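You operate a simulated robot arm through the tools that you are given. There is no shell and no other tool.

The job below is to be done with a simulated robot arm. You get a single attempt, and the scene is never put back.

## Task
Switch the monitor on and centre the spot on the cross.
Fine: the white VIEW switch turns it on; jog SLIDE first, then LIFT, by motor till SIDE and HEIGHT show 0.00; leave the motors on; trip no limit.

It is judged by the outcome, as a careful person would: the job done as asked, and still so three seconds after it is handed in. It fails if anything else is knocked over, pushed out of place, dropped, spilled or broken.

## Robot
A 7-joint arm with a two-finger parallel gripper, fixed in place. Base frame: the origin is on the floor under the middle of its stand, x ahead of it, y to its left, z up. Units: mm, degrees, N and s.
It reaches about 1372 mm from its shoulder. Its first joint turns from -149.0 to 149.0 degrees. Payload 3.43 kg.
The tool frame sits at the grasp point between the pads (the TCP): z along the fingers, y along the line on which they close. The tips reach 30 mm beyond it. Largest opening 94 mm; finger width 28, thickness 10; the body of the gripper, 50 by 96 mm, starts 55 mm behind the TCP.
Orientation is told as [roll, pitch, yaw] about the base's x, y, z axes, in that order, counted from this pose: with the fingers straight down and closing along the base's y, the tool's x points along the base's -x, its y along +y and its z along -z.

## Interface
- The arm moves only by the tool move_arm. Its argument "deltas" is a list of rows, each a list of 7 numbers: the turn, a rotation vector about the tool's x, y, z in rad, then the shift along the tool's x, y, z in mm, then the finger opening in mm, from 0 to 94. In form: [[ax, ay, az, tx, ty, tz, grip], ...]. A call has 1 to 20 rows; each row shifts and turns the commanded pose from where the row before left it, along the tool's axes as they then stand. Each row takes 0.2 s and may step no farther than 50 mm and 8.6 degrees from the row before; otherwise, or with a gripper value out of range, the whole call is refused. A pose out of reach is approached as far as the arm can. The call stops where the force on the tool passes 90 N (or 10 N more than at its start, if that is more) or the arm is blocked; 0.2 s more then pass. The fingers move at their own pace (about 45 mm/s each) and stop on an object; they squeeze with about 42 N. The grip force told is the motor's: it shows also when the fingers shut on nothing. Time passes only in rows, and 0.2 s behind the last, so rows that do not move let the fingers close. The reply holds the time, the measured pose of the TCP, the force on the tool along the base axes, the opening and the grip force, in the units named above and with some noise, with the torque about the TCP (base axes, N m) and any sound that the robot's microphone picked up, and new pictures: "views" is both (left out), scene, wrist or none.
- Cameras (640 x 400 px; columns grow to the right, rows downward): "scene" is fixed at [413.5, -491.1, 1578.9]; the picture's right is [0.79, -0.61, 0.00], its down [-0.45, -0.58, -0.68] and it looks along [0.41, 0.54, -0.74] (base axes); focal length 369 px, centre (320, 200). "wrist" rides on the gripper at [76, 14, -103] in the tool frame; the picture's right is [-0.18, 0.98, 0.00], its down [-0.75, -0.14, -0.64] and it looks along [-0.63, -0.12, 0.77] (tool axes); focal length 243 px, centre (320, 200). There is no depth. A picture from a camera that has moved, and an enlarged one, comes with that camera's place and axes in the base frame and with its lens. The place of the scene camera against the robot may be out by one fixed shift of up to 25 mm in any direction.
- enlarge(camera, box): a new picture of the part [left, top, right, bottom] of that camera's present view, enlarged. It takes no simulated time.
- hand_in(): hands the job in; it is judged then, once.

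Places have to be worked out from the pictures, the camera data and where the tool is seen. Open the gripper and draw the arm clear of the work before you hand the job in, unless the task says otherwise.

The tools are called after ">>>" by a JSON object that holds its "op" and its "data". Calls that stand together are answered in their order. move_arm: Moves the arm, as the interface text tells. Its arguments: {"type":"object","properties":{"deltas":{"type":"array"},"views":{"type":"string","enum":["both","scene","wrist","none"]}},"required":["deltas"]} The other tools are called the same way: enlarge (camera, box) takes an enlarged picture of a part of a camera's view; hand_in () hands the job in.

At the start:

```text
time_s: 0.0
tool_pos: [984.5, 79.3, 1084.3]
orientation: [-0.1, 0.0, 0.0]
contact_force: [-0.1, -0.3, -0.4]
torque: [-0.02, -0.04, 0.0]
finger_gap: 94.0
grasp_force: 0.1
```

scene: 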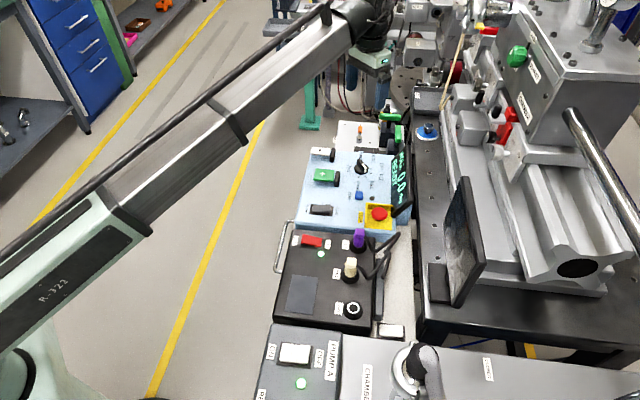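
wrist: 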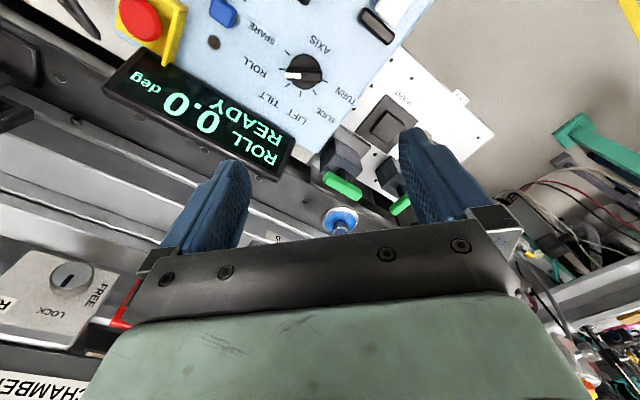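

I'll start by enlarging the views to read the panel labels before moving anything.

>>> {"op": "enlarge", "data": {"camera": "scene", "box": [270, 100, 450, 240]}}

>>> {"op": "enlarge", "data": {"camera": "scene", "box": [250, 210, 450, 400]}}

>>> {"op": "enlarge", "data": {"camera": "wrist", "box": [80, 0, 480, 250]}}

>>> {"op": "enlarge", "data": {"camera": "scene", "box": [400, 0, 640, 200]}}

```text
2.86 times, centred on (360, 170) of scene
camera zoom: at [413.5, -491.1, 1578.9], right [0.79, -0.61, 0.0], down [-0.45, -0.58, -0.68], along [0.41, 0.54, -0.74], focal length 1055 px, centre (206, 286)
```

zoom: 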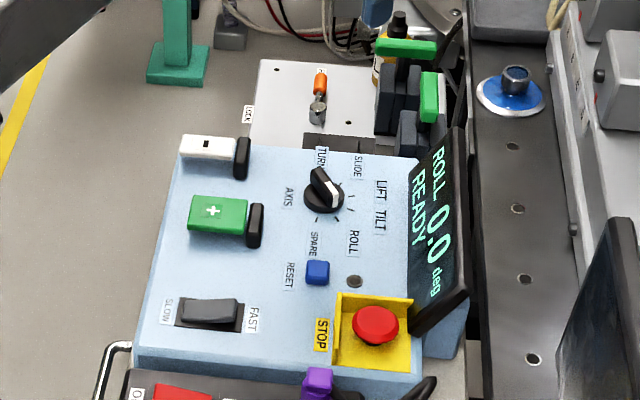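

```text
2.11 times, centred on (350, 305) of scene
camera zoom: at [413.5, -491.1, 1578.9], right [0.79, -0.61, 0.0], down [-0.45, -0.58, -0.68], along [0.41, 0.54, -0.74], focal length 777 px, centre (257, -21)
```

zoom: 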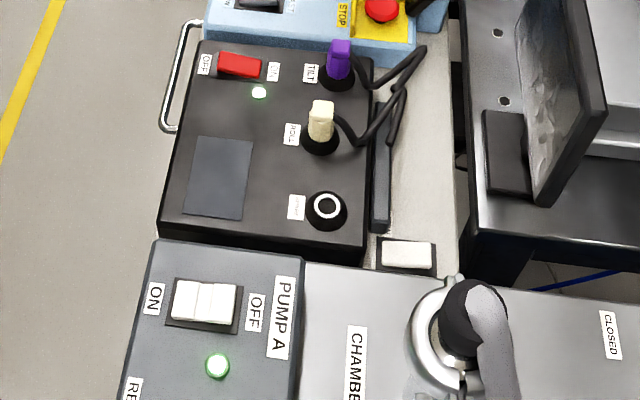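

```text
1.60 times, centred on (280, 125) of wrist
camera zoom: at [908.8, 93.9, 1187.4], right [0.18, 0.98, 0.0], down [0.75, -0.14, 0.64], along [0.63, -0.12, -0.77], focal length 388 px, centre (384, 320)
```

zoom: 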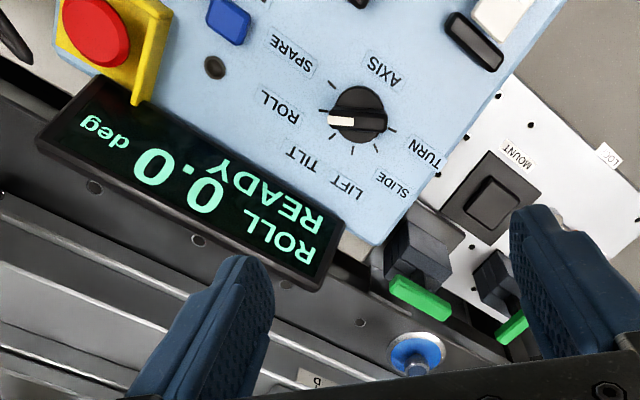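

```text
2.00 times, centred on (520, 100) of scene
camera zoom: at [413.5, -491.1, 1578.9], right [0.79, -0.61, 0.0], down [-0.45, -0.58, -0.68], along [0.41, 0.54, -0.74], focal length 739 px, centre (-80, 400)
```

zoom: 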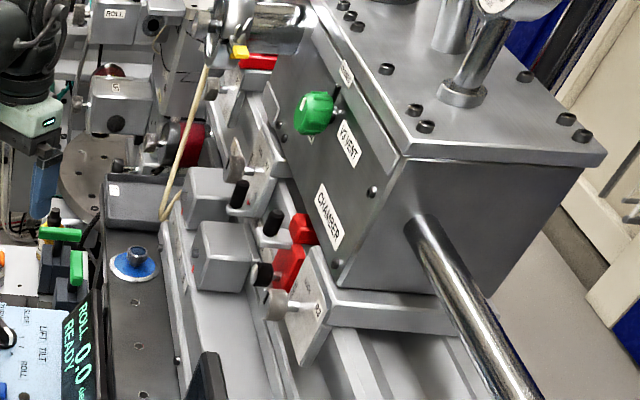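

The panel's AXIS selector is at about (974, 59, 863) in the base frame and points to ROLL. I'll draw the arm back and up so the wrist camera gets a wider view of all the boxes and the monitor.

>>> {"op": "move_arm", "data": {"deltas": [[0, 0, 0, 45, 0, -20, 94], [0, 0, 0, 45, 0, -20, 94], [0, 0, 0, 45, 0, -20, 94], [0, 0, 0, 45, 0, -20, 94]], "views": "both"}}

```text
time_s: 1.0
tool_pos: [805.6, 78.5, 1164.5]
orientation: [0.0, -1.0, 0.1]
contact_force: [31.2, -10.7, -55.3]
torque: [1.23, -1.15, 0.92]
finger_gap: 94.1
grasp_force: 0.1
camera wrist: at [728.7, 93.6, 1265.1], right [0.18, 0.98, 0.0], down [0.74, -0.14, 0.66], along [0.64, -0.12, -0.76], focal length 243 px, centre (320, 200)
```

scene: 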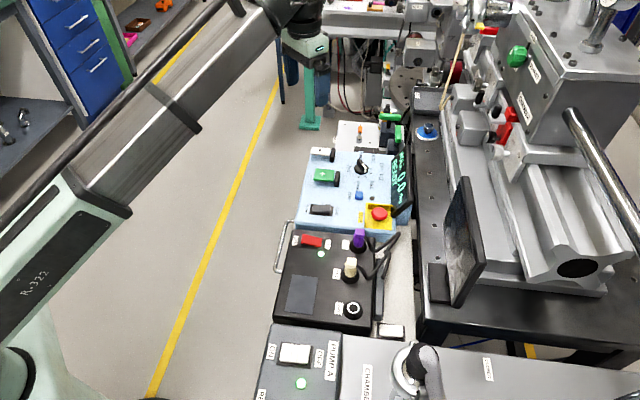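
wrist: 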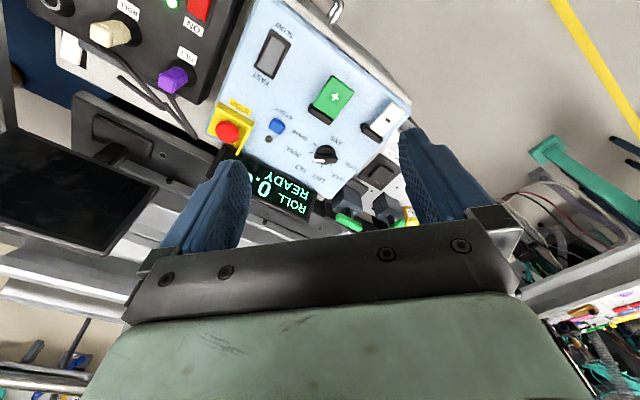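

The force reading is unexpectedly high, so I'll hold still briefly to see whether it was only from the motion, and take a closer look at the wrist view.

>>> {"op": "move_arm", "data": {"deltas": [[0, 0, 0, 0, 0, 0, 94]], "views": "none"}}

>>> {"op": "enlarge", "data": {"camera": "wrist", "box": [0, 0, 240, 250]}}

>>> {"op": "enlarge", "data": {"camera": "wrist", "box": [200, 0, 440, 230]}}

```text
time_s: 1.4
tool_pos: [806.3, 78.8, 1164.9]
orientation: [0.1, -1.0, -0.1]
contact_force: [28.3, -11.1, -60.1]
torque: [1.26, -1.75, 0.94]
finger_gap: 94.2
grasp_force: 0.0
```

```text
1.60 times, centred on (120, 125) of wrist
camera zoom: at [728.9, 93.7, 1265.5], right [0.18, 0.98, 0.0], down [0.74, -0.14, 0.66], along [0.64, -0.12, -0.76], focal length 388 px, centre (640, 320)
```

zoom: 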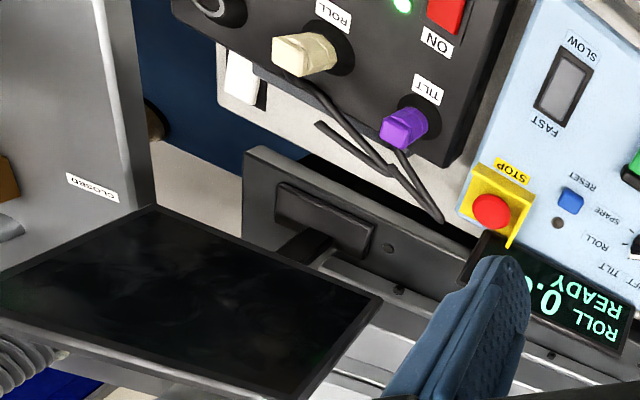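

```text
1.74 times, centred on (320, 115) of wrist
camera zoom: at [728.9, 93.7, 1265.5], right [0.18, 0.98, 0.0], down [0.74, -0.14, 0.66], along [0.64, -0.12, -0.76], focal length 422 px, centre (320, 348)
```

zoom: 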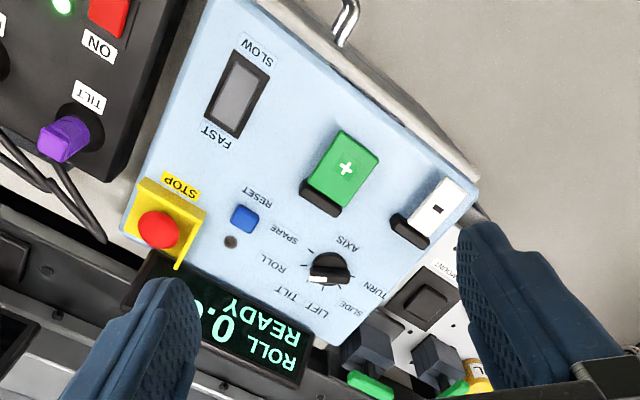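

The force is steady at about 65 N with a 1° pitch error, so the hand is being held up by something, perhaps the arm folding onto itself. I'll go part of the way back and check that the force drops.

>>> {"op": "move_arm", "data": {"deltas": [[0, 0, 0, -30, 0, 15, 94], [0, 0, 0, 0, 0, 0, 94]], "views": "none"}}

```text
time_s: 2.0
tool_pos: [834.5, 80.0, 1150.6]
orientation: [0.0, 0.1, 0.0]
contact_force: [-1.1, -0.4, 0.1]
torque: [-0.02, 0.01, 0.0]
finger_gap: 93.9
grasp_force: 0.1
```

Clear of contact now. I'll swing right (−y) at this height and yaw the tool about −30° to match the panel's angle, so I can see the monitor and the white switch near (728, −321, 805).

>>> {"op": "move_arm", "data": {"deltas": [[0, 0, 0, -5, -40, 0, 94], [0, 0, 0, -5, -40, 0, 94], [0, 0, 0, 0, -40, 0, 94], [0, 0, 0, 0, -40, 0, 94], [0, 0, 0, 0, -40, 0, 94], [0, 0, 0.13, 0, 0, 0, 94], [0, 0, 0.13, 0, 0, 0, 94], [0, 0, 0.13, 0, 0, 0, 94], [0, 0, 0.13, 0, 0, 0, 94]], "views": "both"}}

```text
time_s: 4.0
tool_pos: [844.7, -120.6, 1151.2]
orientation: [0.1, 0.0, -29.9]
contact_force: [-0.6, 0.5, 0.3]
torque: [0.01, 0.01, -0.01]
finger_gap: 94.1
grasp_force: 0.0
camera wrist: at [786.1, -69.9, 1252.5], right [0.65, 0.76, 0.0], down [0.58, -0.5, 0.64], along [0.49, -0.42, -0.77], focal length 243 px, centre (320, 200)
```

scene: 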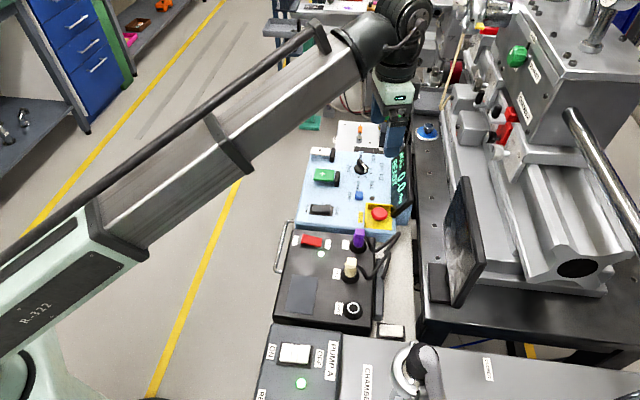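
wrist: 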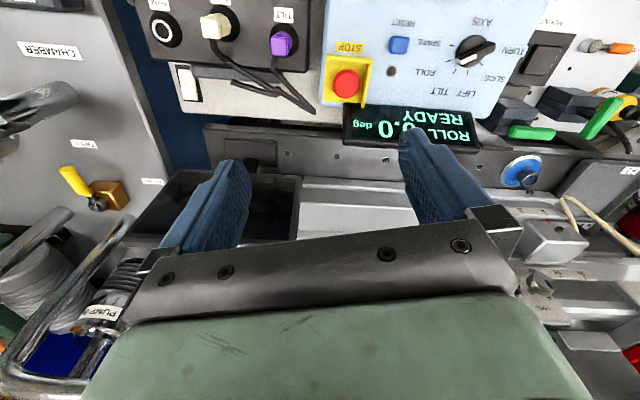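

The view is now aligned with the panel. I'll enlarge the connector box, the white switch and the monitor to read their labels.

>>> {"op": "enlarge", "data": {"camera": "wrist", "box": [130, 0, 330, 130]}}

>>> {"op": "enlarge", "data": {"camera": "wrist", "box": [330, 0, 640, 200]}}

>>> {"op": "enlarge", "data": {"camera": "wrist", "box": [130, 110, 430, 260]}}

>>> {"op": "enlarge", "data": {"camera": "scene", "box": [360, 150, 520, 350]}}

>>> {"op": "enlarge", "data": {"camera": "scene", "box": [280, 220, 400, 340]}}

```text
3.08 times, centred on (230, 65) of wrist
camera zoom: at [786.1, -69.9, 1252.5], right [0.65, 0.76, 0.0], down [0.58, -0.5, 0.64], along [0.49, -0.42, -0.77], focal length 746 px, centre (597, 615)
```

zoom: 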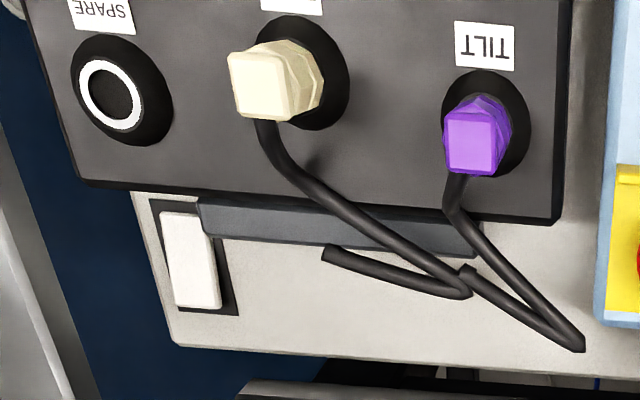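

```text
2.00 times, centred on (485, 100) of wrist
camera zoom: at [786.1, -69.9, 1252.5], right [0.65, 0.76, 0.0], down [0.58, -0.5, 0.64], along [0.49, -0.42, -0.77], focal length 485 px, centre (-10, 400)
```

zoom: 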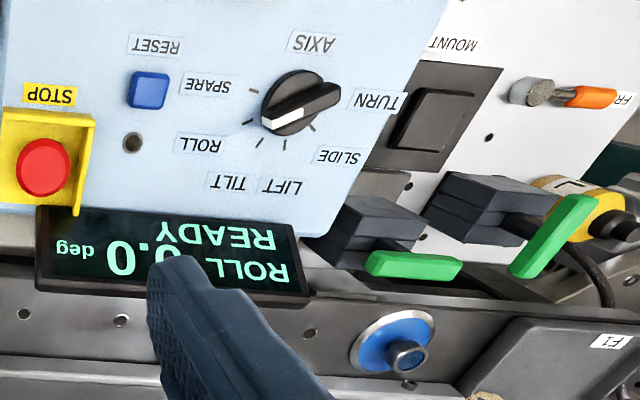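

```text
2.13 times, centred on (280, 185) of wrist
camera zoom: at [786.1, -69.9, 1252.5], right [0.65, 0.76, 0.0], down [0.58, -0.5, 0.64], along [0.49, -0.42, -0.77], focal length 518 px, centre (405, 232)
```

zoom: 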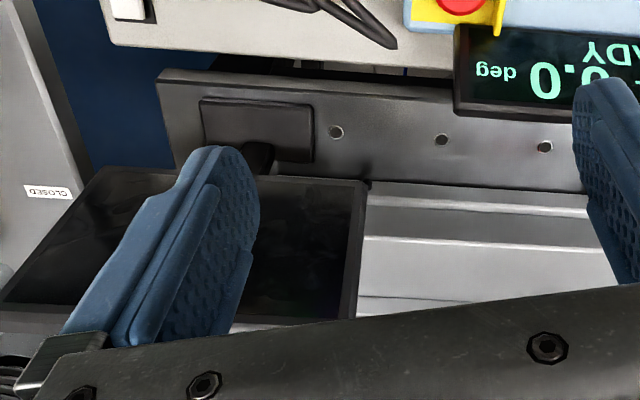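

```text
2.00 times, centred on (440, 250) of scene
camera zoom: at [413.5, -491.1, 1578.9], right [0.79, -0.61, 0.0], down [-0.45, -0.58, -0.68], along [0.41, 0.54, -0.74], focal length 739 px, centre (80, 100)
```

zoom: 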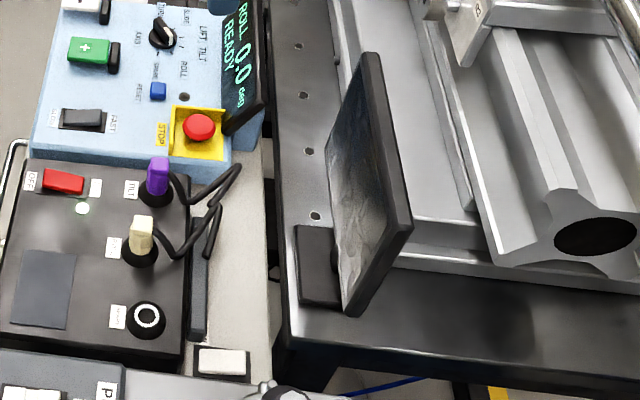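

```text
3.33 times, centred on (340, 280) of scene
camera zoom: at [413.5, -491.1, 1578.9], right [0.79, -0.61, 0.0], down [-0.45, -0.58, -0.68], along [0.41, 0.54, -0.74], focal length 1231 px, centre (253, -67)
```

zoom: 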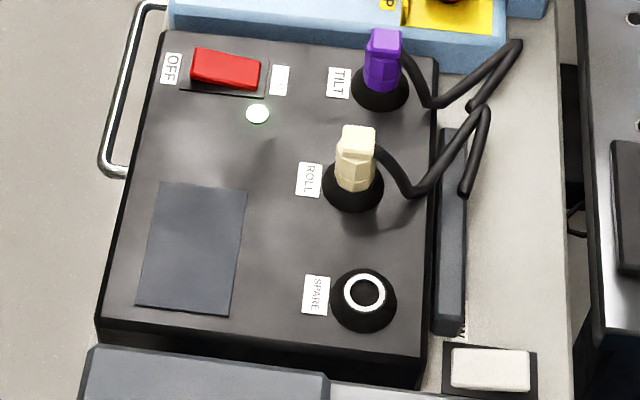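

The box beside the panel carries TILT, ROLL and SPARE sockets and the red motor ON/OFF switch (lamp on). The white rocker on the beige ledge is likely VIEW, but I can't see its label yet. Next I'll lower the camera over the blue panel to see the jog keys, selector and speed rocker closely.

>>> {"op": "move_arm", "data": {"deltas": [[0, 0, 0, 17.6, 32.2, 21.8, 94], [0, 0, 0, 17.6, 32.2, 21.8, 94], [0, 0, 0, 17.6, 32.2, 21.8, 94], [0, 0, 0, 17.6, 32.2, 21.8, 94], [0, 0, 0, 17.6, 32.2, 21.8, 94], [0, 0, 0, 17.6, 32.2, 21.8, 94], [0, 0, 0, 0, 0, 0, 94]], "views": "both"}}

```text
time_s: 5.6
tool_pos: [849.2, 99.8, 1017.6]
orientation: [0.0, 0.0, -29.8]
contact_force: [0.2, -0.4, 0.1]
torque: [-0.01, 0.0, -0.04]
finger_gap: 94.0
grasp_force: 0.0
camera wrist: at [790.7, 150.1, 1119.9], right [0.65, 0.76, 0.0], down [0.58, -0.5, 0.64], along [0.49, -0.42, -0.77], focal length 243 px, centre (320, 200)
```

scene: 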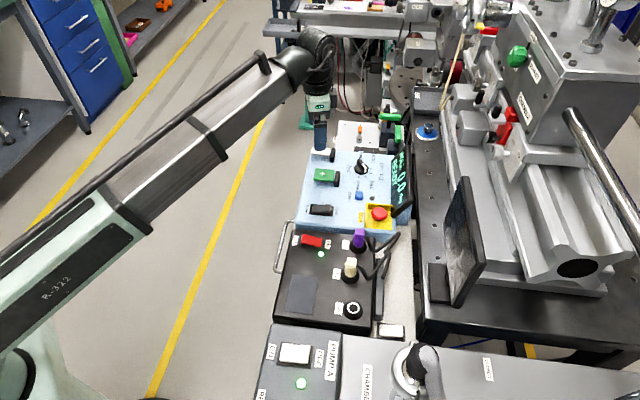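
wrist: 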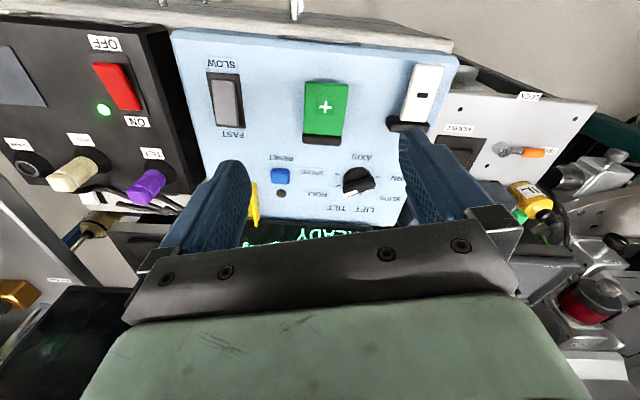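

>>> {"op": "enlarge", "data": {"camera": "wrist", "box": [170, 30, 470, 220]}}

>>> {"op": "enlarge", "data": {"camera": "wrist", "box": [270, 130, 430, 240]}}

>>> {"op": "enlarge", "data": {"camera": "wrist", "box": [420, 60, 640, 220]}}

```text
2.11 times, centred on (320, 125) of wrist
camera zoom: at [790.7, 150.1, 1119.9], right [0.65, 0.76, 0.0], down [0.58, -0.5, 0.64], along [0.49, -0.42, -0.77], focal length 511 px, centre (320, 358)
```

zoom: 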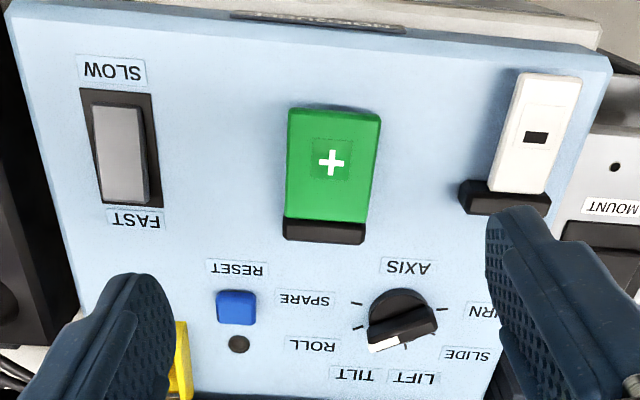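

```text
3.64 times, centred on (350, 185) of wrist
camera zoom: at [790.7, 150.1, 1119.9], right [0.65, 0.76, 0.0], down [0.58, -0.5, 0.64], along [0.49, -0.42, -0.77], focal length 882 px, centre (211, 254)
```

zoom: 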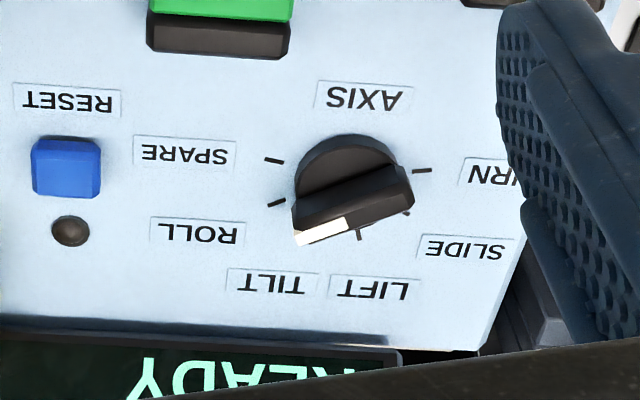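

```text
2.50 times, centred on (530, 140) of wrist
camera zoom: at [790.7, 150.1, 1119.9], right [0.65, 0.76, 0.0], down [0.58, -0.5, 0.64], along [0.49, -0.42, -0.77], focal length 606 px, centre (-205, 350)
```

zoom: 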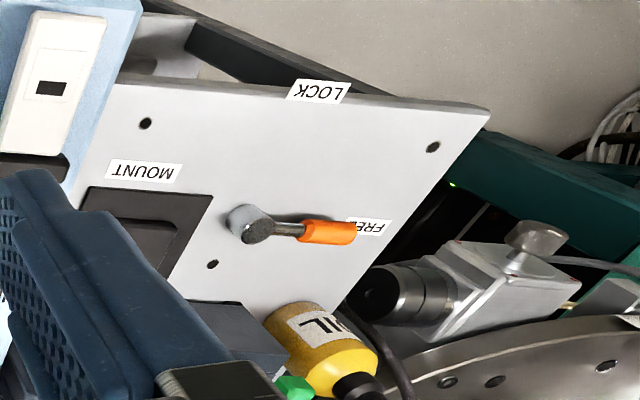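

The orange lever points to FREE, and AXIS sits on ROLL. The jog keys have black blocks on their far ends, so I'll zoom in on those and on the speed rocker from the scene camera.

>>> {"op": "enlarge", "data": {"camera": "scene", "box": [300, 140, 350, 190]}}

>>> {"op": "enlarge", "data": {"camera": "scene", "box": [295, 190, 345, 230]}}

>>> {"op": "enlarge", "data": {"camera": "wrist", "box": [290, 60, 450, 160]}}

>>> {"op": "enlarge", "data": {"camera": "wrist", "box": [190, 50, 270, 150]}}

```text
8.00 times, centred on (325, 165) of scene
camera zoom: at [413.5, -491.1, 1578.9], right [0.79, -0.61, 0.0], down [-0.45, -0.58, -0.68], along [0.41, 0.54, -0.74], focal length 2954 px, centre (280, 480)
```

zoom: 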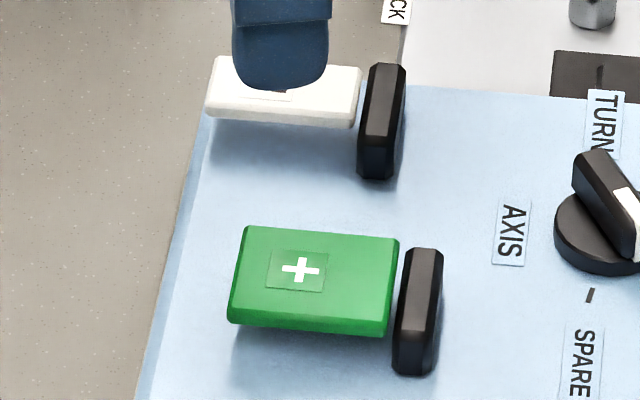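

```text
10.00 times, centred on (320, 210) of scene
camera zoom: at [413.5, -491.1, 1578.9], right [0.79, -0.61, 0.0], down [-0.45, -0.58, -0.68], along [0.41, 0.54, -0.74], focal length 3693 px, centre (320, 100)
```

zoom: 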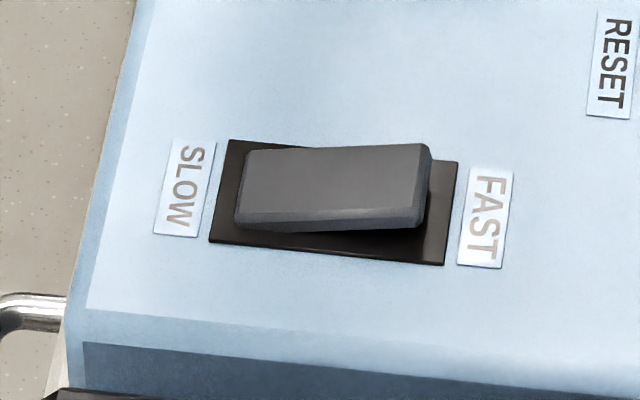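

```text
4.00 times, centred on (370, 110) of wrist
camera zoom: at [790.7, 150.1, 1119.9], right [0.65, 0.76, 0.0], down [0.58, -0.5, 0.64], along [0.49, -0.42, -0.77], focal length 970 px, centre (120, 560)
```

zoom: 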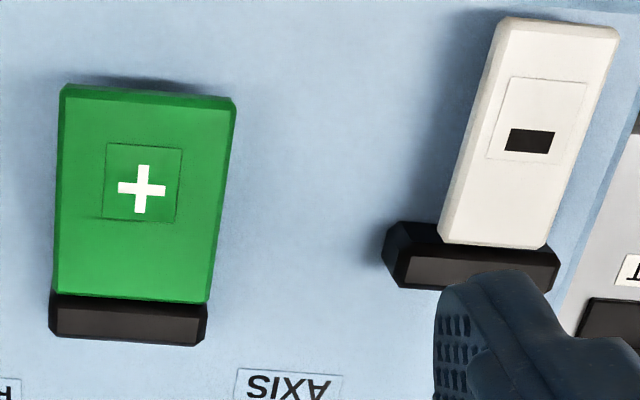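

```text
4.00 times, centred on (230, 100) of wrist
camera zoom: at [790.7, 150.1, 1119.9], right [0.65, 0.76, 0.0], down [0.58, -0.5, 0.64], along [0.49, -0.42, -0.77], focal length 970 px, centre (680, 600)
```

zoom: 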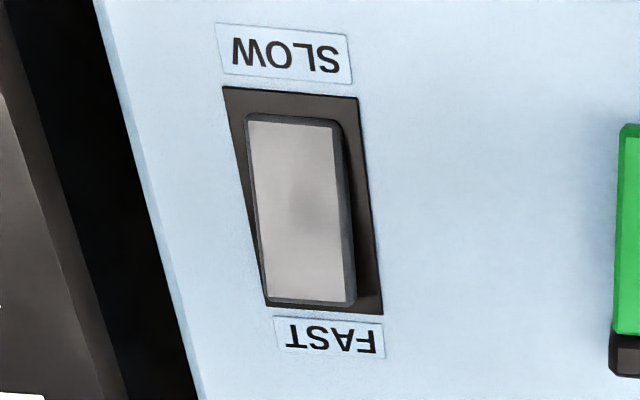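

The speed rocker has its SLOW end pressed, and each jog key is a paddle hinged at its far black block. I'll zoom the scene camera in on the white ledge rocker to check its label and state.

>>> {"op": "enlarge", "data": {"camera": "scene", "box": [365, 305, 425, 345]}}

>>> {"op": "enlarge", "data": {"camera": "scene", "box": [430, 170, 500, 310]}}

>>> {"op": "enlarge", "data": {"camera": "scene", "box": [255, 320, 345, 400]}}

```text
10.00 times, centred on (395, 325) of scene
camera zoom: at [413.5, -491.1, 1578.9], right [0.79, -0.61, 0.0], down [-0.45, -0.58, -0.68], along [0.41, 0.54, -0.74], focal length 3693 px, centre (-430, -1050)
```

zoom: 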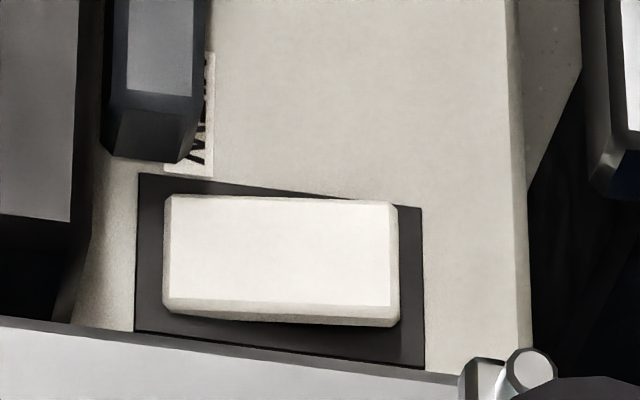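

```text
2.86 times, centred on (465, 240) of scene
camera zoom: at [413.5, -491.1, 1578.9], right [0.79, -0.61, 0.0], down [-0.45, -0.58, -0.68], along [0.41, 0.54, -0.74], focal length 1055 px, centre (-94, 86)
```

zoom: 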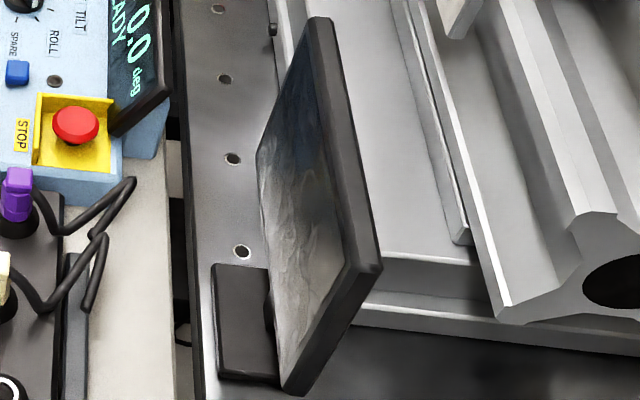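

```text
5.00 times, centred on (300, 360) of scene
camera zoom: at [413.5, -491.1, 1578.9], right [0.79, -0.61, 0.0], down [-0.45, -0.58, -0.68], along [0.41, 0.54, -0.74], focal length 1846 px, centre (420, -600)
```

zoom: 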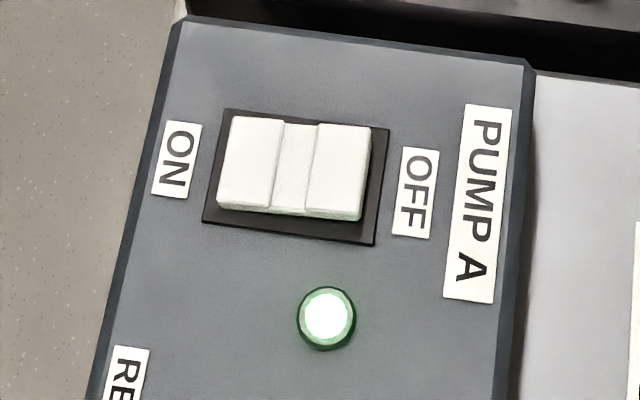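

The partly hidden label ends in "W", so this is VIEW. Its far end is raised and its near end pressed (off), so I'll press the far end, about (735, −323, 806). The monitor stands some 78 mm beyond it (z 943–1069). I'll move there at yaw −45° in stages, watching the force for the reach limit.

>>> {"op": "move_arm", "data": {"deltas": [[0, 0, 0.131, 0, 0, 0, 94], [0, 0, 0.131, 0, 0, 0, 60], [0, 0, 0, -20.3, -36.3, 2.6, 30], [0, 0, 0, -20.3, -36.3, 2.6, 0], [0, 0, 0, -20.3, -36.3, 2.6, 0], [0, 0, 0, -20.3, -36.3, 2.6, 0], [0, 0, 0, -20.3, -36.3, 2.6, 0], [0, 0, 0, -20.3, -36.3, 2.6, 0], [0, 0, 0, -20.3, -36.3, 2.6, 0], [0, 0, 0, 0, 0, 0, 0]], "views": "both"}}

```text
time_s: 7.8
tool_pos: [769.9, -180.3, 1001.5]
orientation: [0.0, 0.0, -44.8]
contact_force: [0.3, -0.3, 0.6]
torque: [-0.01, -0.04, 0.02]
finger_gap: 0.0
grasp_force: 33.0
camera wrist: at [726.6, -117.5, 1102.9], right [0.82, 0.57, 0.0], down [0.44, -0.63, 0.64], along [0.36, -0.53, -0.77], focal length 243 px, centre (320, 200)
```

scene: 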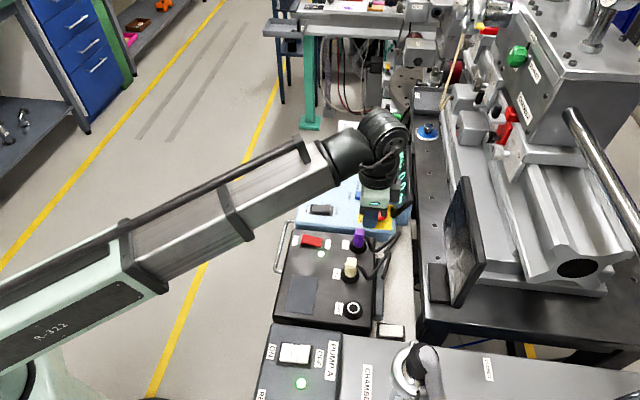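
wrist: 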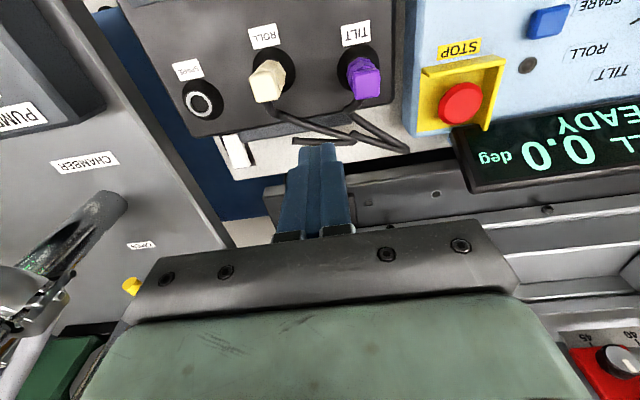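

No force here, and VIEW triangulates to about (723–728, −315, 806). I'll move closer to just short of it at z≈980.

>>> {"op": "move_arm", "data": {"deltas": [[0, 0, 0, -20, -36.5, 7, 0], [0, 0, 0, -20, -36.5, 7, 0], [0, 0, 0, -20, -36.5, 7, 0], [0, 0, 0, 0, 0, 0, 0]], "views": "both"}}

```text
time_s: 8.8
tool_pos: [735.4, -300.3, 979.4]
orientation: [0.0, 0.0, -44.7]
contact_force: [-0.7, 0.1, 0.4]
torque: [0.01, 0.02, 0.03]
finger_gap: 0.0
grasp_force: 33.7
camera wrist: at [692.0, -236.5, 1081.7], right [0.82, 0.57, 0.0], down [0.44, -0.63, 0.64], along [0.36, -0.53, -0.77], focal length 243 px, centre (320, 200)
```

scene: 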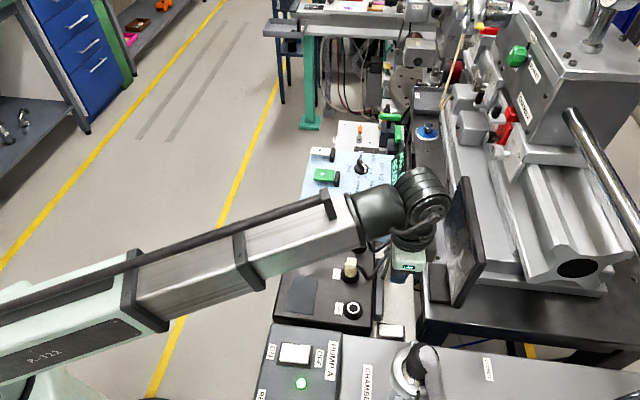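
wrist: 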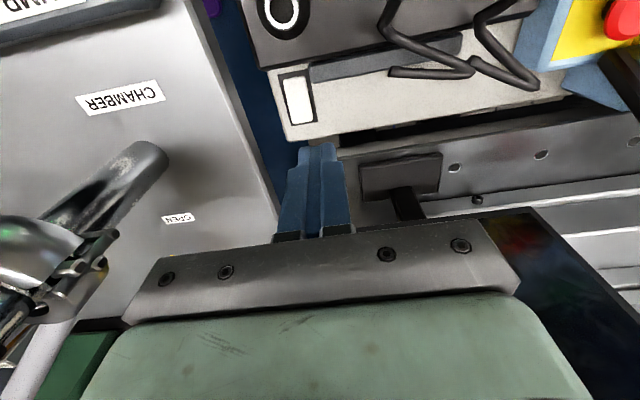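

VIEW re-triangulates to about (725, −328, 787). I'll enlarge it for a more precise fix before descending.

>>> {"op": "enlarge", "data": {"camera": "wrist", "box": [250, 40, 410, 160]}}

>>> {"op": "enlarge", "data": {"camera": "wrist", "box": [0, 100, 330, 330]}}

```text
3.33 times, centred on (330, 100) of wrist
camera zoom: at [692.0, -236.5, 1081.7], right [0.82, 0.57, 0.0], down [0.44, -0.63, 0.64], along [0.36, -0.53, -0.77], focal length 809 px, centre (287, 533)
```

zoom: 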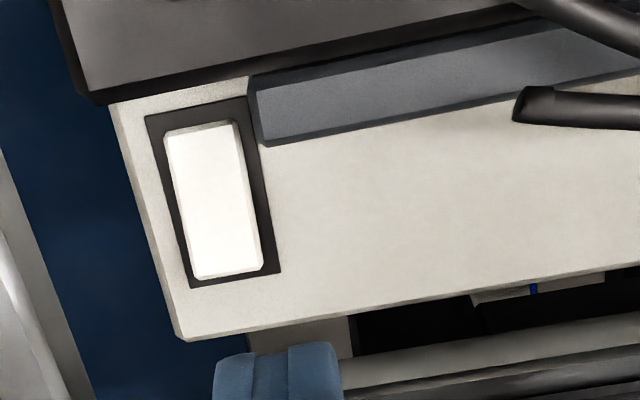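

```text
1.74 times, centred on (165, 215) of wrist
camera zoom: at [692.0, -236.5, 1081.7], right [0.82, 0.57, 0.0], down [0.44, -0.63, 0.64], along [0.36, -0.53, -0.77], focal length 422 px, centre (590, 174)
```

zoom: 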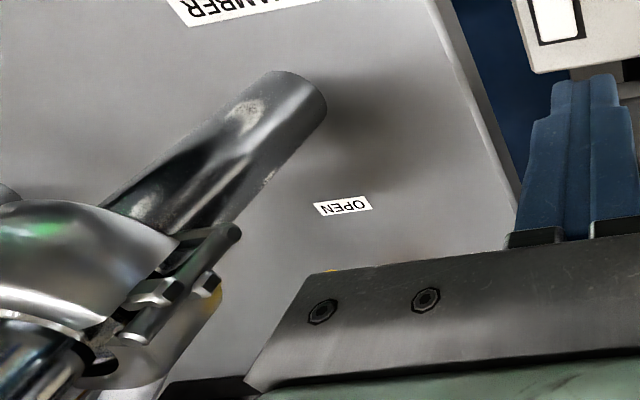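

>>> {"op": "enlarge", "data": {"camera": "scene", "box": [340, 300, 480, 400]}}

>>> {"op": "enlarge", "data": {"camera": "scene", "box": [360, 170, 500, 340]}}

```text
4.00 times, centred on (410, 350) of scene
camera zoom: at [413.5, -491.1, 1578.9], right [0.79, -0.61, 0.0], down [-0.45, -0.58, -0.68], along [0.41, 0.54, -0.74], focal length 1477 px, centre (-40, -400)
```

zoom: 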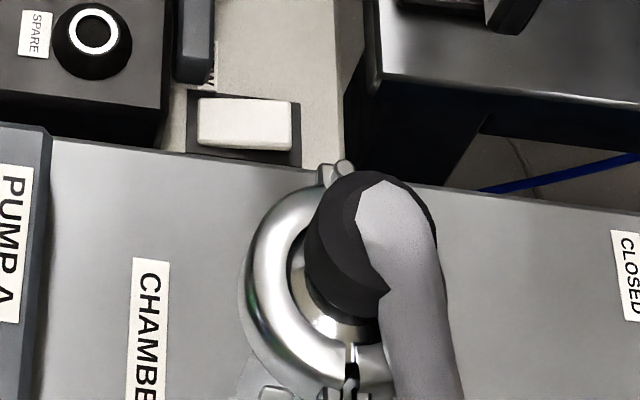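

```text
2.35 times, centred on (430, 255) of scene
camera zoom: at [413.5, -491.1, 1578.9], right [0.79, -0.61, 0.0], down [-0.45, -0.58, -0.68], along [0.41, 0.54, -0.74], focal length 869 px, centre (61, 71)
```

zoom: 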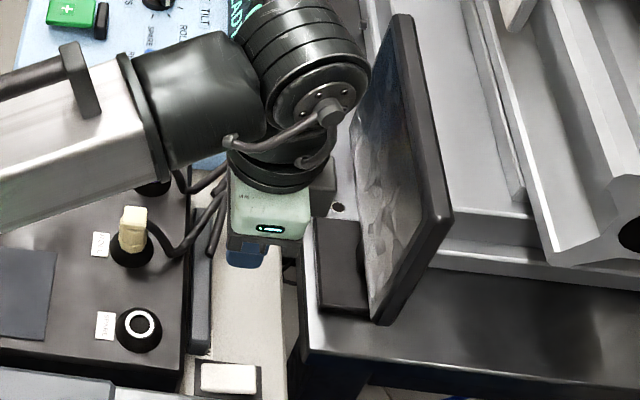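

A pipe flange stands about 140 mm to one side, and the wrist housing overhangs forward toward the monitor. To keep it clear when I go down, I'll tilt the hand back 20° here (tips forward), then check the force and the view.

>>> {"op": "move_arm", "data": {"deltas": [[0, -0.0875, 0, 0, 0, 0, 0], [0, -0.0875, 0, 0, 0, 0, 0], [0, -0.0875, 0, 0, 0, 0, 0], [0, -0.0875, 0, 0, 0, 0, 0], [0, 0, 0, 0, 0, 0, 0]], "views": "both"}}

```text
time_s: 10.0
tool_pos: [736.9, -300.1, 979.1]
orientation: [0.1, -20.1, -44.8]
contact_force: [0.3, -0.4, -0.6]
torque: [0.0, 0.0, 0.02]
finger_gap: 0.0
grasp_force: 32.9
camera wrist: at [670.6, -215.3, 1049.9], right [0.82, 0.58, 0.06], down [0.25, -0.44, 0.86], along [0.52, -0.69, -0.5], focal length 243 px, centre (320, 200)
```

scene: 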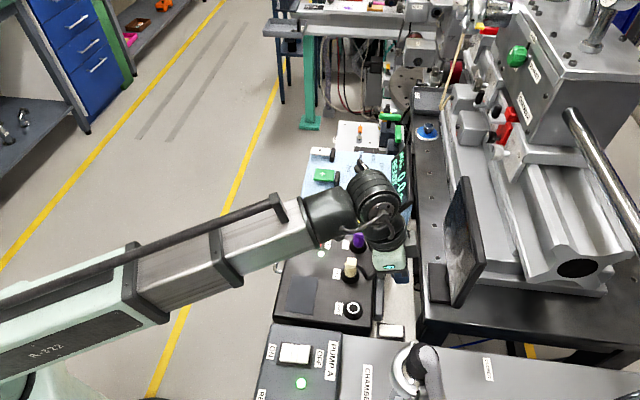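
wrist: 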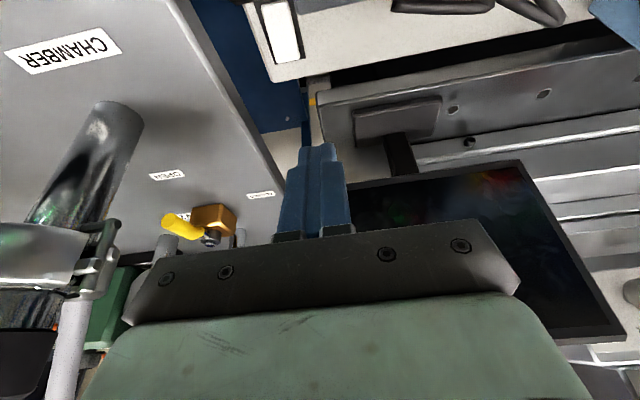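

The tilt holds with no contact. Now I'll shift over the rocker's far half and go down to z≈900 for another look.

>>> {"op": "move_arm", "data": {"deltas": [[0, 0, 0, 2.6, -9.1, 27.4, 0], [0, 0, 0, 2.6, -9.1, 27.4, 0], [0, 0, 0, 2.6, -9.1, 27.4, 0], [0, 0, 0, 0, 0, 0, 0]], "views": "both"}}

>>> {"op": "enlarge", "data": {"camera": "wrist", "box": [220, 0, 420, 180]}}

```text
time_s: 11.0
tool_pos: [731.7, -335.9, 901.2]
orientation: [-0.1, -20.1, -44.8]
contact_force: [0.2, -0.6, 0.9]
torque: [0.0, 0.01, 0.0]
finger_gap: 0.1
grasp_force: 33.3
camera wrist: at [666.7, -249.3, 969.9], right [0.82, 0.58, 0.06], down [0.25, -0.44, 0.86], along [0.52, -0.69, -0.5], focal length 243 px, centre (320, 200)
```

scene: 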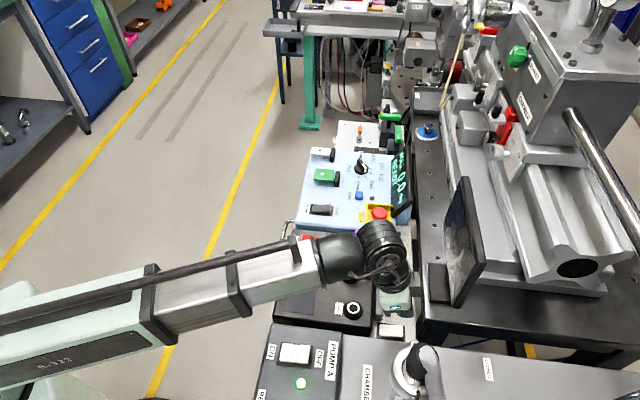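
wrist: 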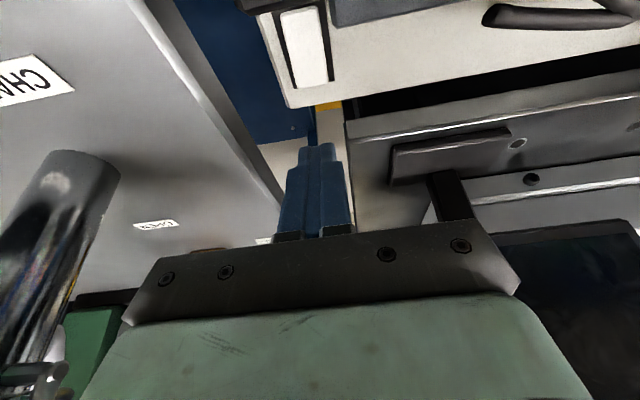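

```text
2.22 times, centred on (320, 90) of wrist
camera zoom: at [666.7, -249.3, 969.9], right [0.82, 0.58, 0.06], down [0.25, -0.44, 0.86], along [0.52, -0.69, -0.5], focal length 539 px, centre (320, 444)
```

zoom: 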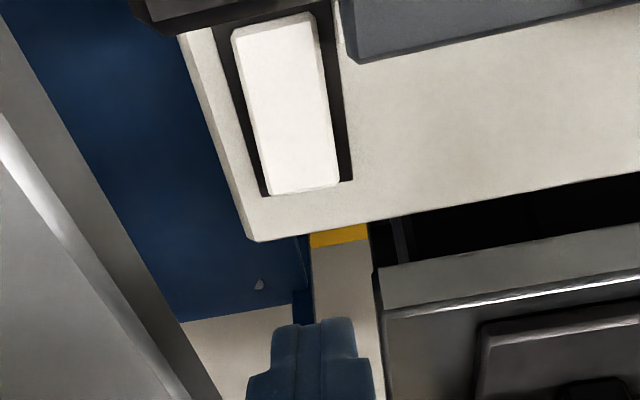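

The rocker centre is now fixed at (723.5, −328, 787), about 50 mm long, and the tips are laterally on it. I'll go down to about 8 mm above contact, then use small steps.

>>> {"op": "move_arm", "data": {"deltas": [[0, 0, 0, 8.4, 0, 28.9, 0], [0, 0, 0, 8.4, 0, 28.9, 0], [0, 0, 0, 1.37, 0, 3.76, 0], [0, 0, 0, 1.37, 0, 3.76, 0], [0, 0, 0, 0, 0, 0, 0]], "views": "both"}}

>>> {"op": "enlarge", "data": {"camera": "wrist", "box": [240, 0, 440, 160]}}

```text
time_s: 12.2
tool_pos: [735.9, -337.2, 832.1]
orientation: [0.0, -20.0, -44.8]
contact_force: [0.7, -0.4, 0.5]
torque: [0.03, 0.0, 0.01]
finger_gap: 0.1
grasp_force: 33.0
camera wrist: at [669.0, -252.5, 902.2], right [0.82, 0.58, 0.06], down [0.25, -0.44, 0.86], along [0.52, -0.69, -0.5], focal length 243 px, centre (320, 200)
```

scene: 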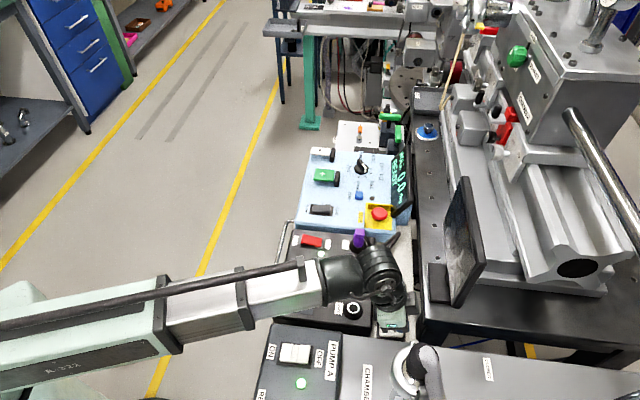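
wrist: 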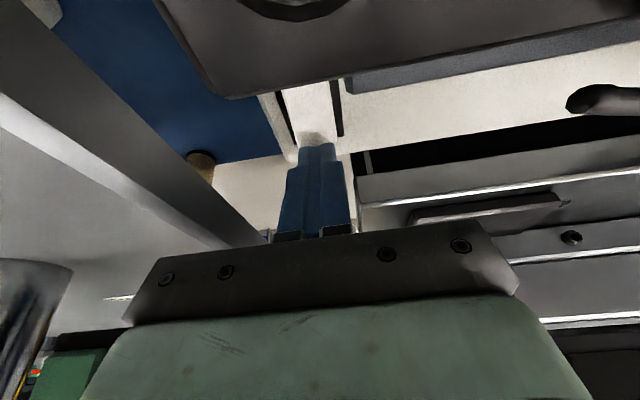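

```text
2.50 times, centred on (340, 80) of wrist
camera zoom: at [669.0, -252.5, 902.2], right [0.82, 0.58, 0.06], down [0.25, -0.44, 0.86], along [0.52, -0.69, -0.5], focal length 606 px, centre (270, 500)
```

zoom: 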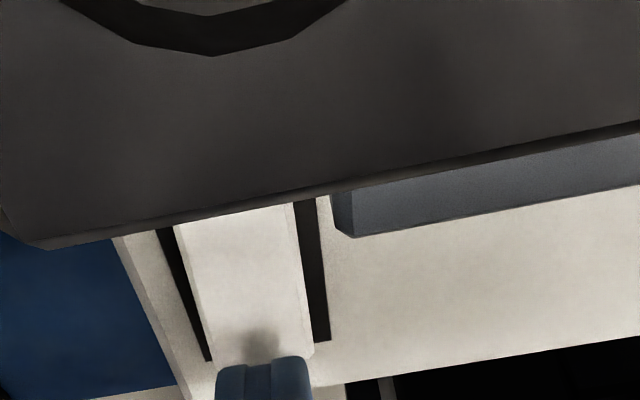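

The tips are over the rocker's far end with no contact yet. I'll lower in 3 mm steps and watch the force.

>>> {"op": "move_arm", "data": {"deltas": [[0, 0, 0, 1.03, 0, 2.82, 0], [0, 0, 0, 1.03, 0, 2.82, 0], [0, 0, 0, 1.03, 0, 2.82, 0]], "views": "wrist"}}

```text
time_s: 13.0
tool_pos: [734.4, -337.6, 822.7]
orientation: [0.0, -20.0, -44.7]
contact_force: [0.3, 0.2, 0.6]
torque: [0.02, 0.0, 0.0]
finger_gap: 0.0
grasp_force: 32.6
camera wrist: at [669.0, -252.2, 892.8], right [0.82, 0.58, 0.06], down [0.25, -0.44, 0.86], along [0.52, -0.69, -0.5], focal length 243 px, centre (320, 200)
```

wrist: 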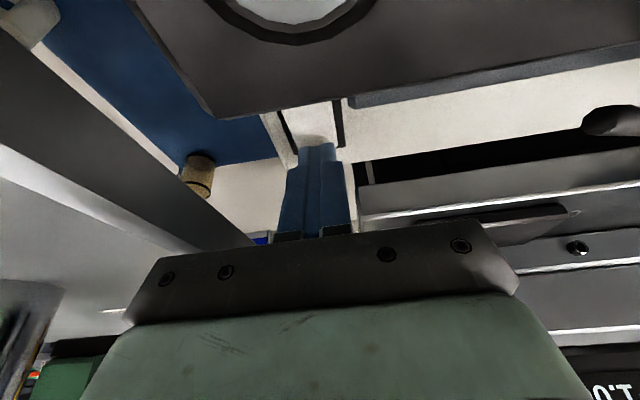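

>>> {"op": "move_arm", "data": {"deltas": [[0, 0, 0, 1.03, 0, 2.82, 0], [0, 0, 0, 1.03, 0, 2.82, 0]], "views": "wrist"}}

```text
time_s: 13.6
tool_pos: [733.4, -338.3, 819.7]
orientation: [0.0, -20.5, -44.9]
contact_force: [-3.9, 4.7, 52.4]
torque: [0.2, 0.27, -0.33]
finger_gap: 0.2
grasp_force: 32.7
camera wrist: at [668.3, -251.8, 890.2], right [0.82, 0.58, 0.07], down [0.24, -0.44, 0.86], along [0.53, -0.69, -0.5], focal length 243 px, centre (320, 200)
```

wrist: 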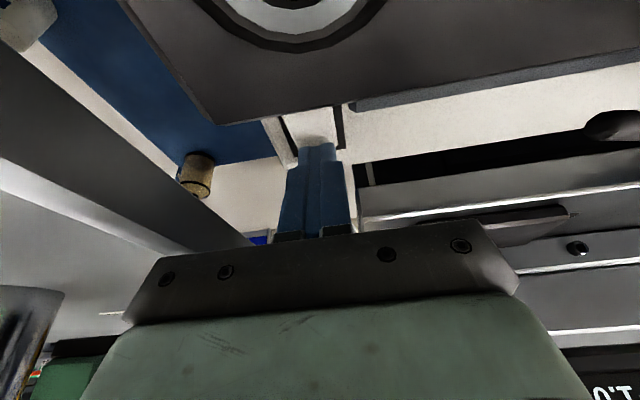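

Contact: 52 N upward at z≈820. I'll lift off and see whether the rocker changed state or the monitor lit.

>>> {"op": "move_arm", "data": {"deltas": [[0, 0, 0, -5.1, 0, -14.1, 0], [0, 0, 0, -10.3, 0, -28.2, 0], [0, 0, 0, -10.3, 0, -28.2, 0], [0, 0, 0, 0, 0, 0, 0]], "views": "both"}}

>>> {"op": "enlarge", "data": {"camera": "wrist", "box": [220, 0, 420, 180]}}

>>> {"op": "enlarge", "data": {"camera": "scene", "box": [365, 305, 425, 345]}}

```text
time_s: 14.6
tool_pos: [734.4, -338.3, 893.6]
orientation: [0.0, -20.0, -44.8]
contact_force: [0.0, -0.3, 0.7]
torque: [0.0, -0.04, 0.01]
finger_gap: 0.3
grasp_force: 32.8
camera wrist: at [669.2, -252.2, 962.4], right [0.82, 0.58, 0.06], down [0.25, -0.44, 0.86], along [0.52, -0.69, -0.5], focal length 243 px, centre (320, 200)
```

scene: 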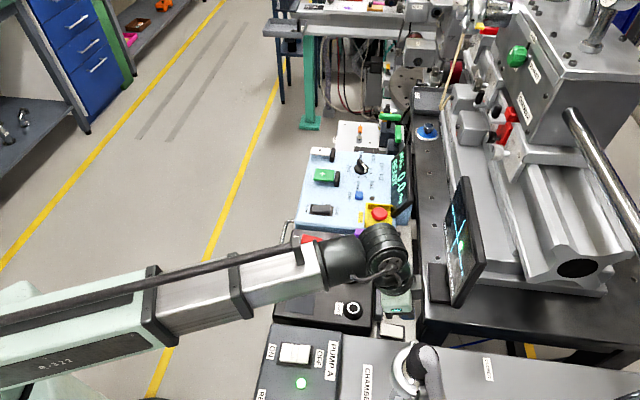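
wrist: 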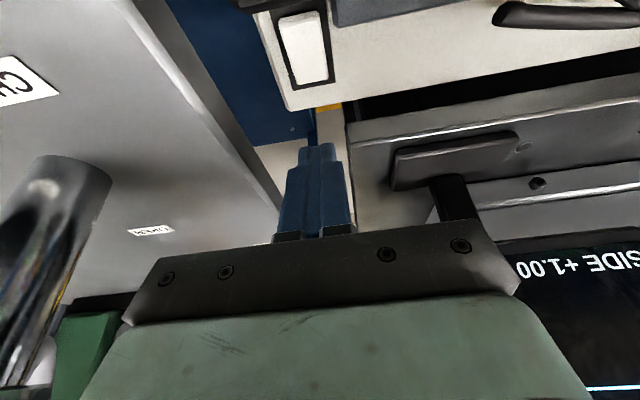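

```text
2.22 times, centred on (320, 90) of wrist
camera zoom: at [669.2, -252.2, 962.4], right [0.82, 0.58, 0.06], down [0.25, -0.44, 0.86], along [0.52, -0.69, -0.5], focal length 539 px, centre (320, 444)
```

zoom: 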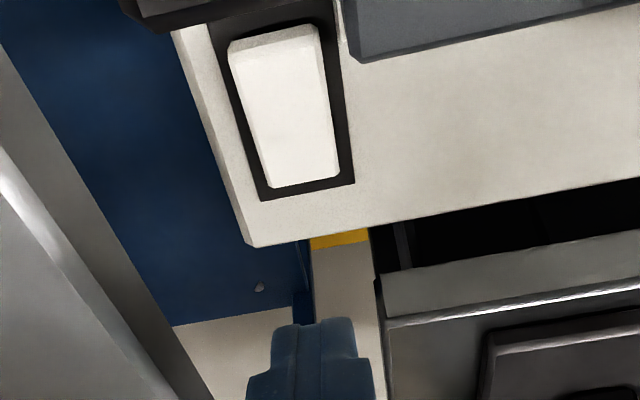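

```text
10.00 times, centred on (395, 325) of scene
camera zoom: at [413.5, -491.1, 1578.9], right [0.79, -0.61, 0.0], down [-0.45, -0.58, -0.68], along [0.41, 0.54, -0.74], focal length 3693 px, centre (-430, -1050)
```

zoom: 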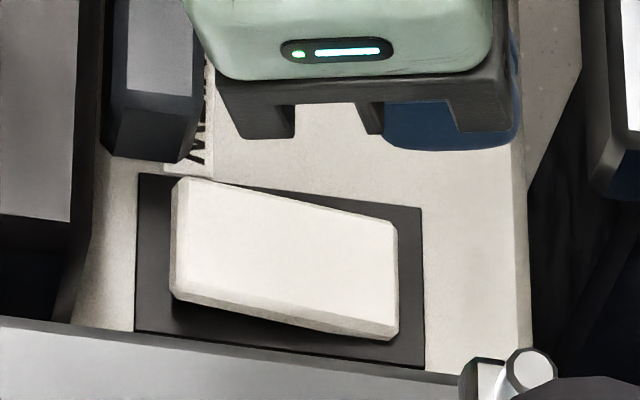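

The rocker flipped and the monitor is on, showing SIDE +1.00. I'll read it from both cameras.

>>> {"op": "enlarge", "data": {"camera": "scene", "box": [435, 170, 495, 310]}}

>>> {"op": "enlarge", "data": {"camera": "wrist", "box": [480, 220, 640, 400]}}

```text
2.86 times, centred on (465, 240) of scene
camera zoom: at [413.5, -491.1, 1578.9], right [0.79, -0.61, 0.0], down [-0.45, -0.58, -0.68], along [0.41, 0.54, -0.74], focal length 1055 px, centre (-94, 86)
```

zoom: 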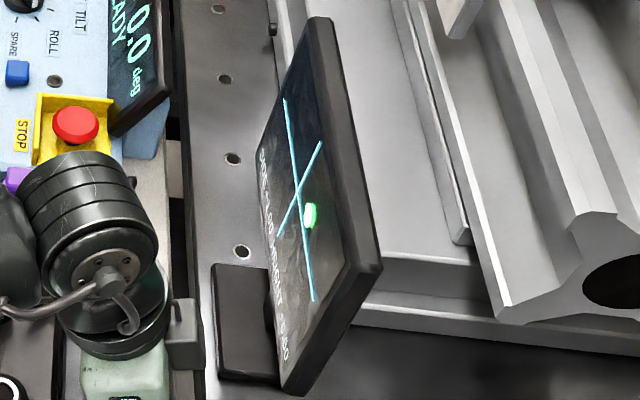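

```text
2.22 times, centred on (560, 310) of wrist
camera zoom: at [669.2, -252.2, 962.4], right [0.82, 0.58, 0.06], down [0.25, -0.44, 0.86], along [0.52, -0.69, -0.5], focal length 539 px, centre (-213, -44)
```

zoom: 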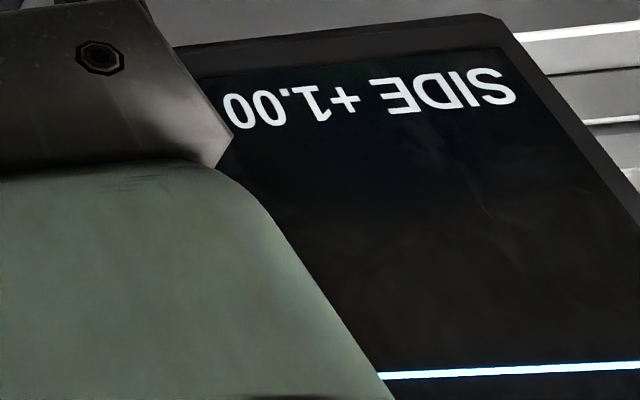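

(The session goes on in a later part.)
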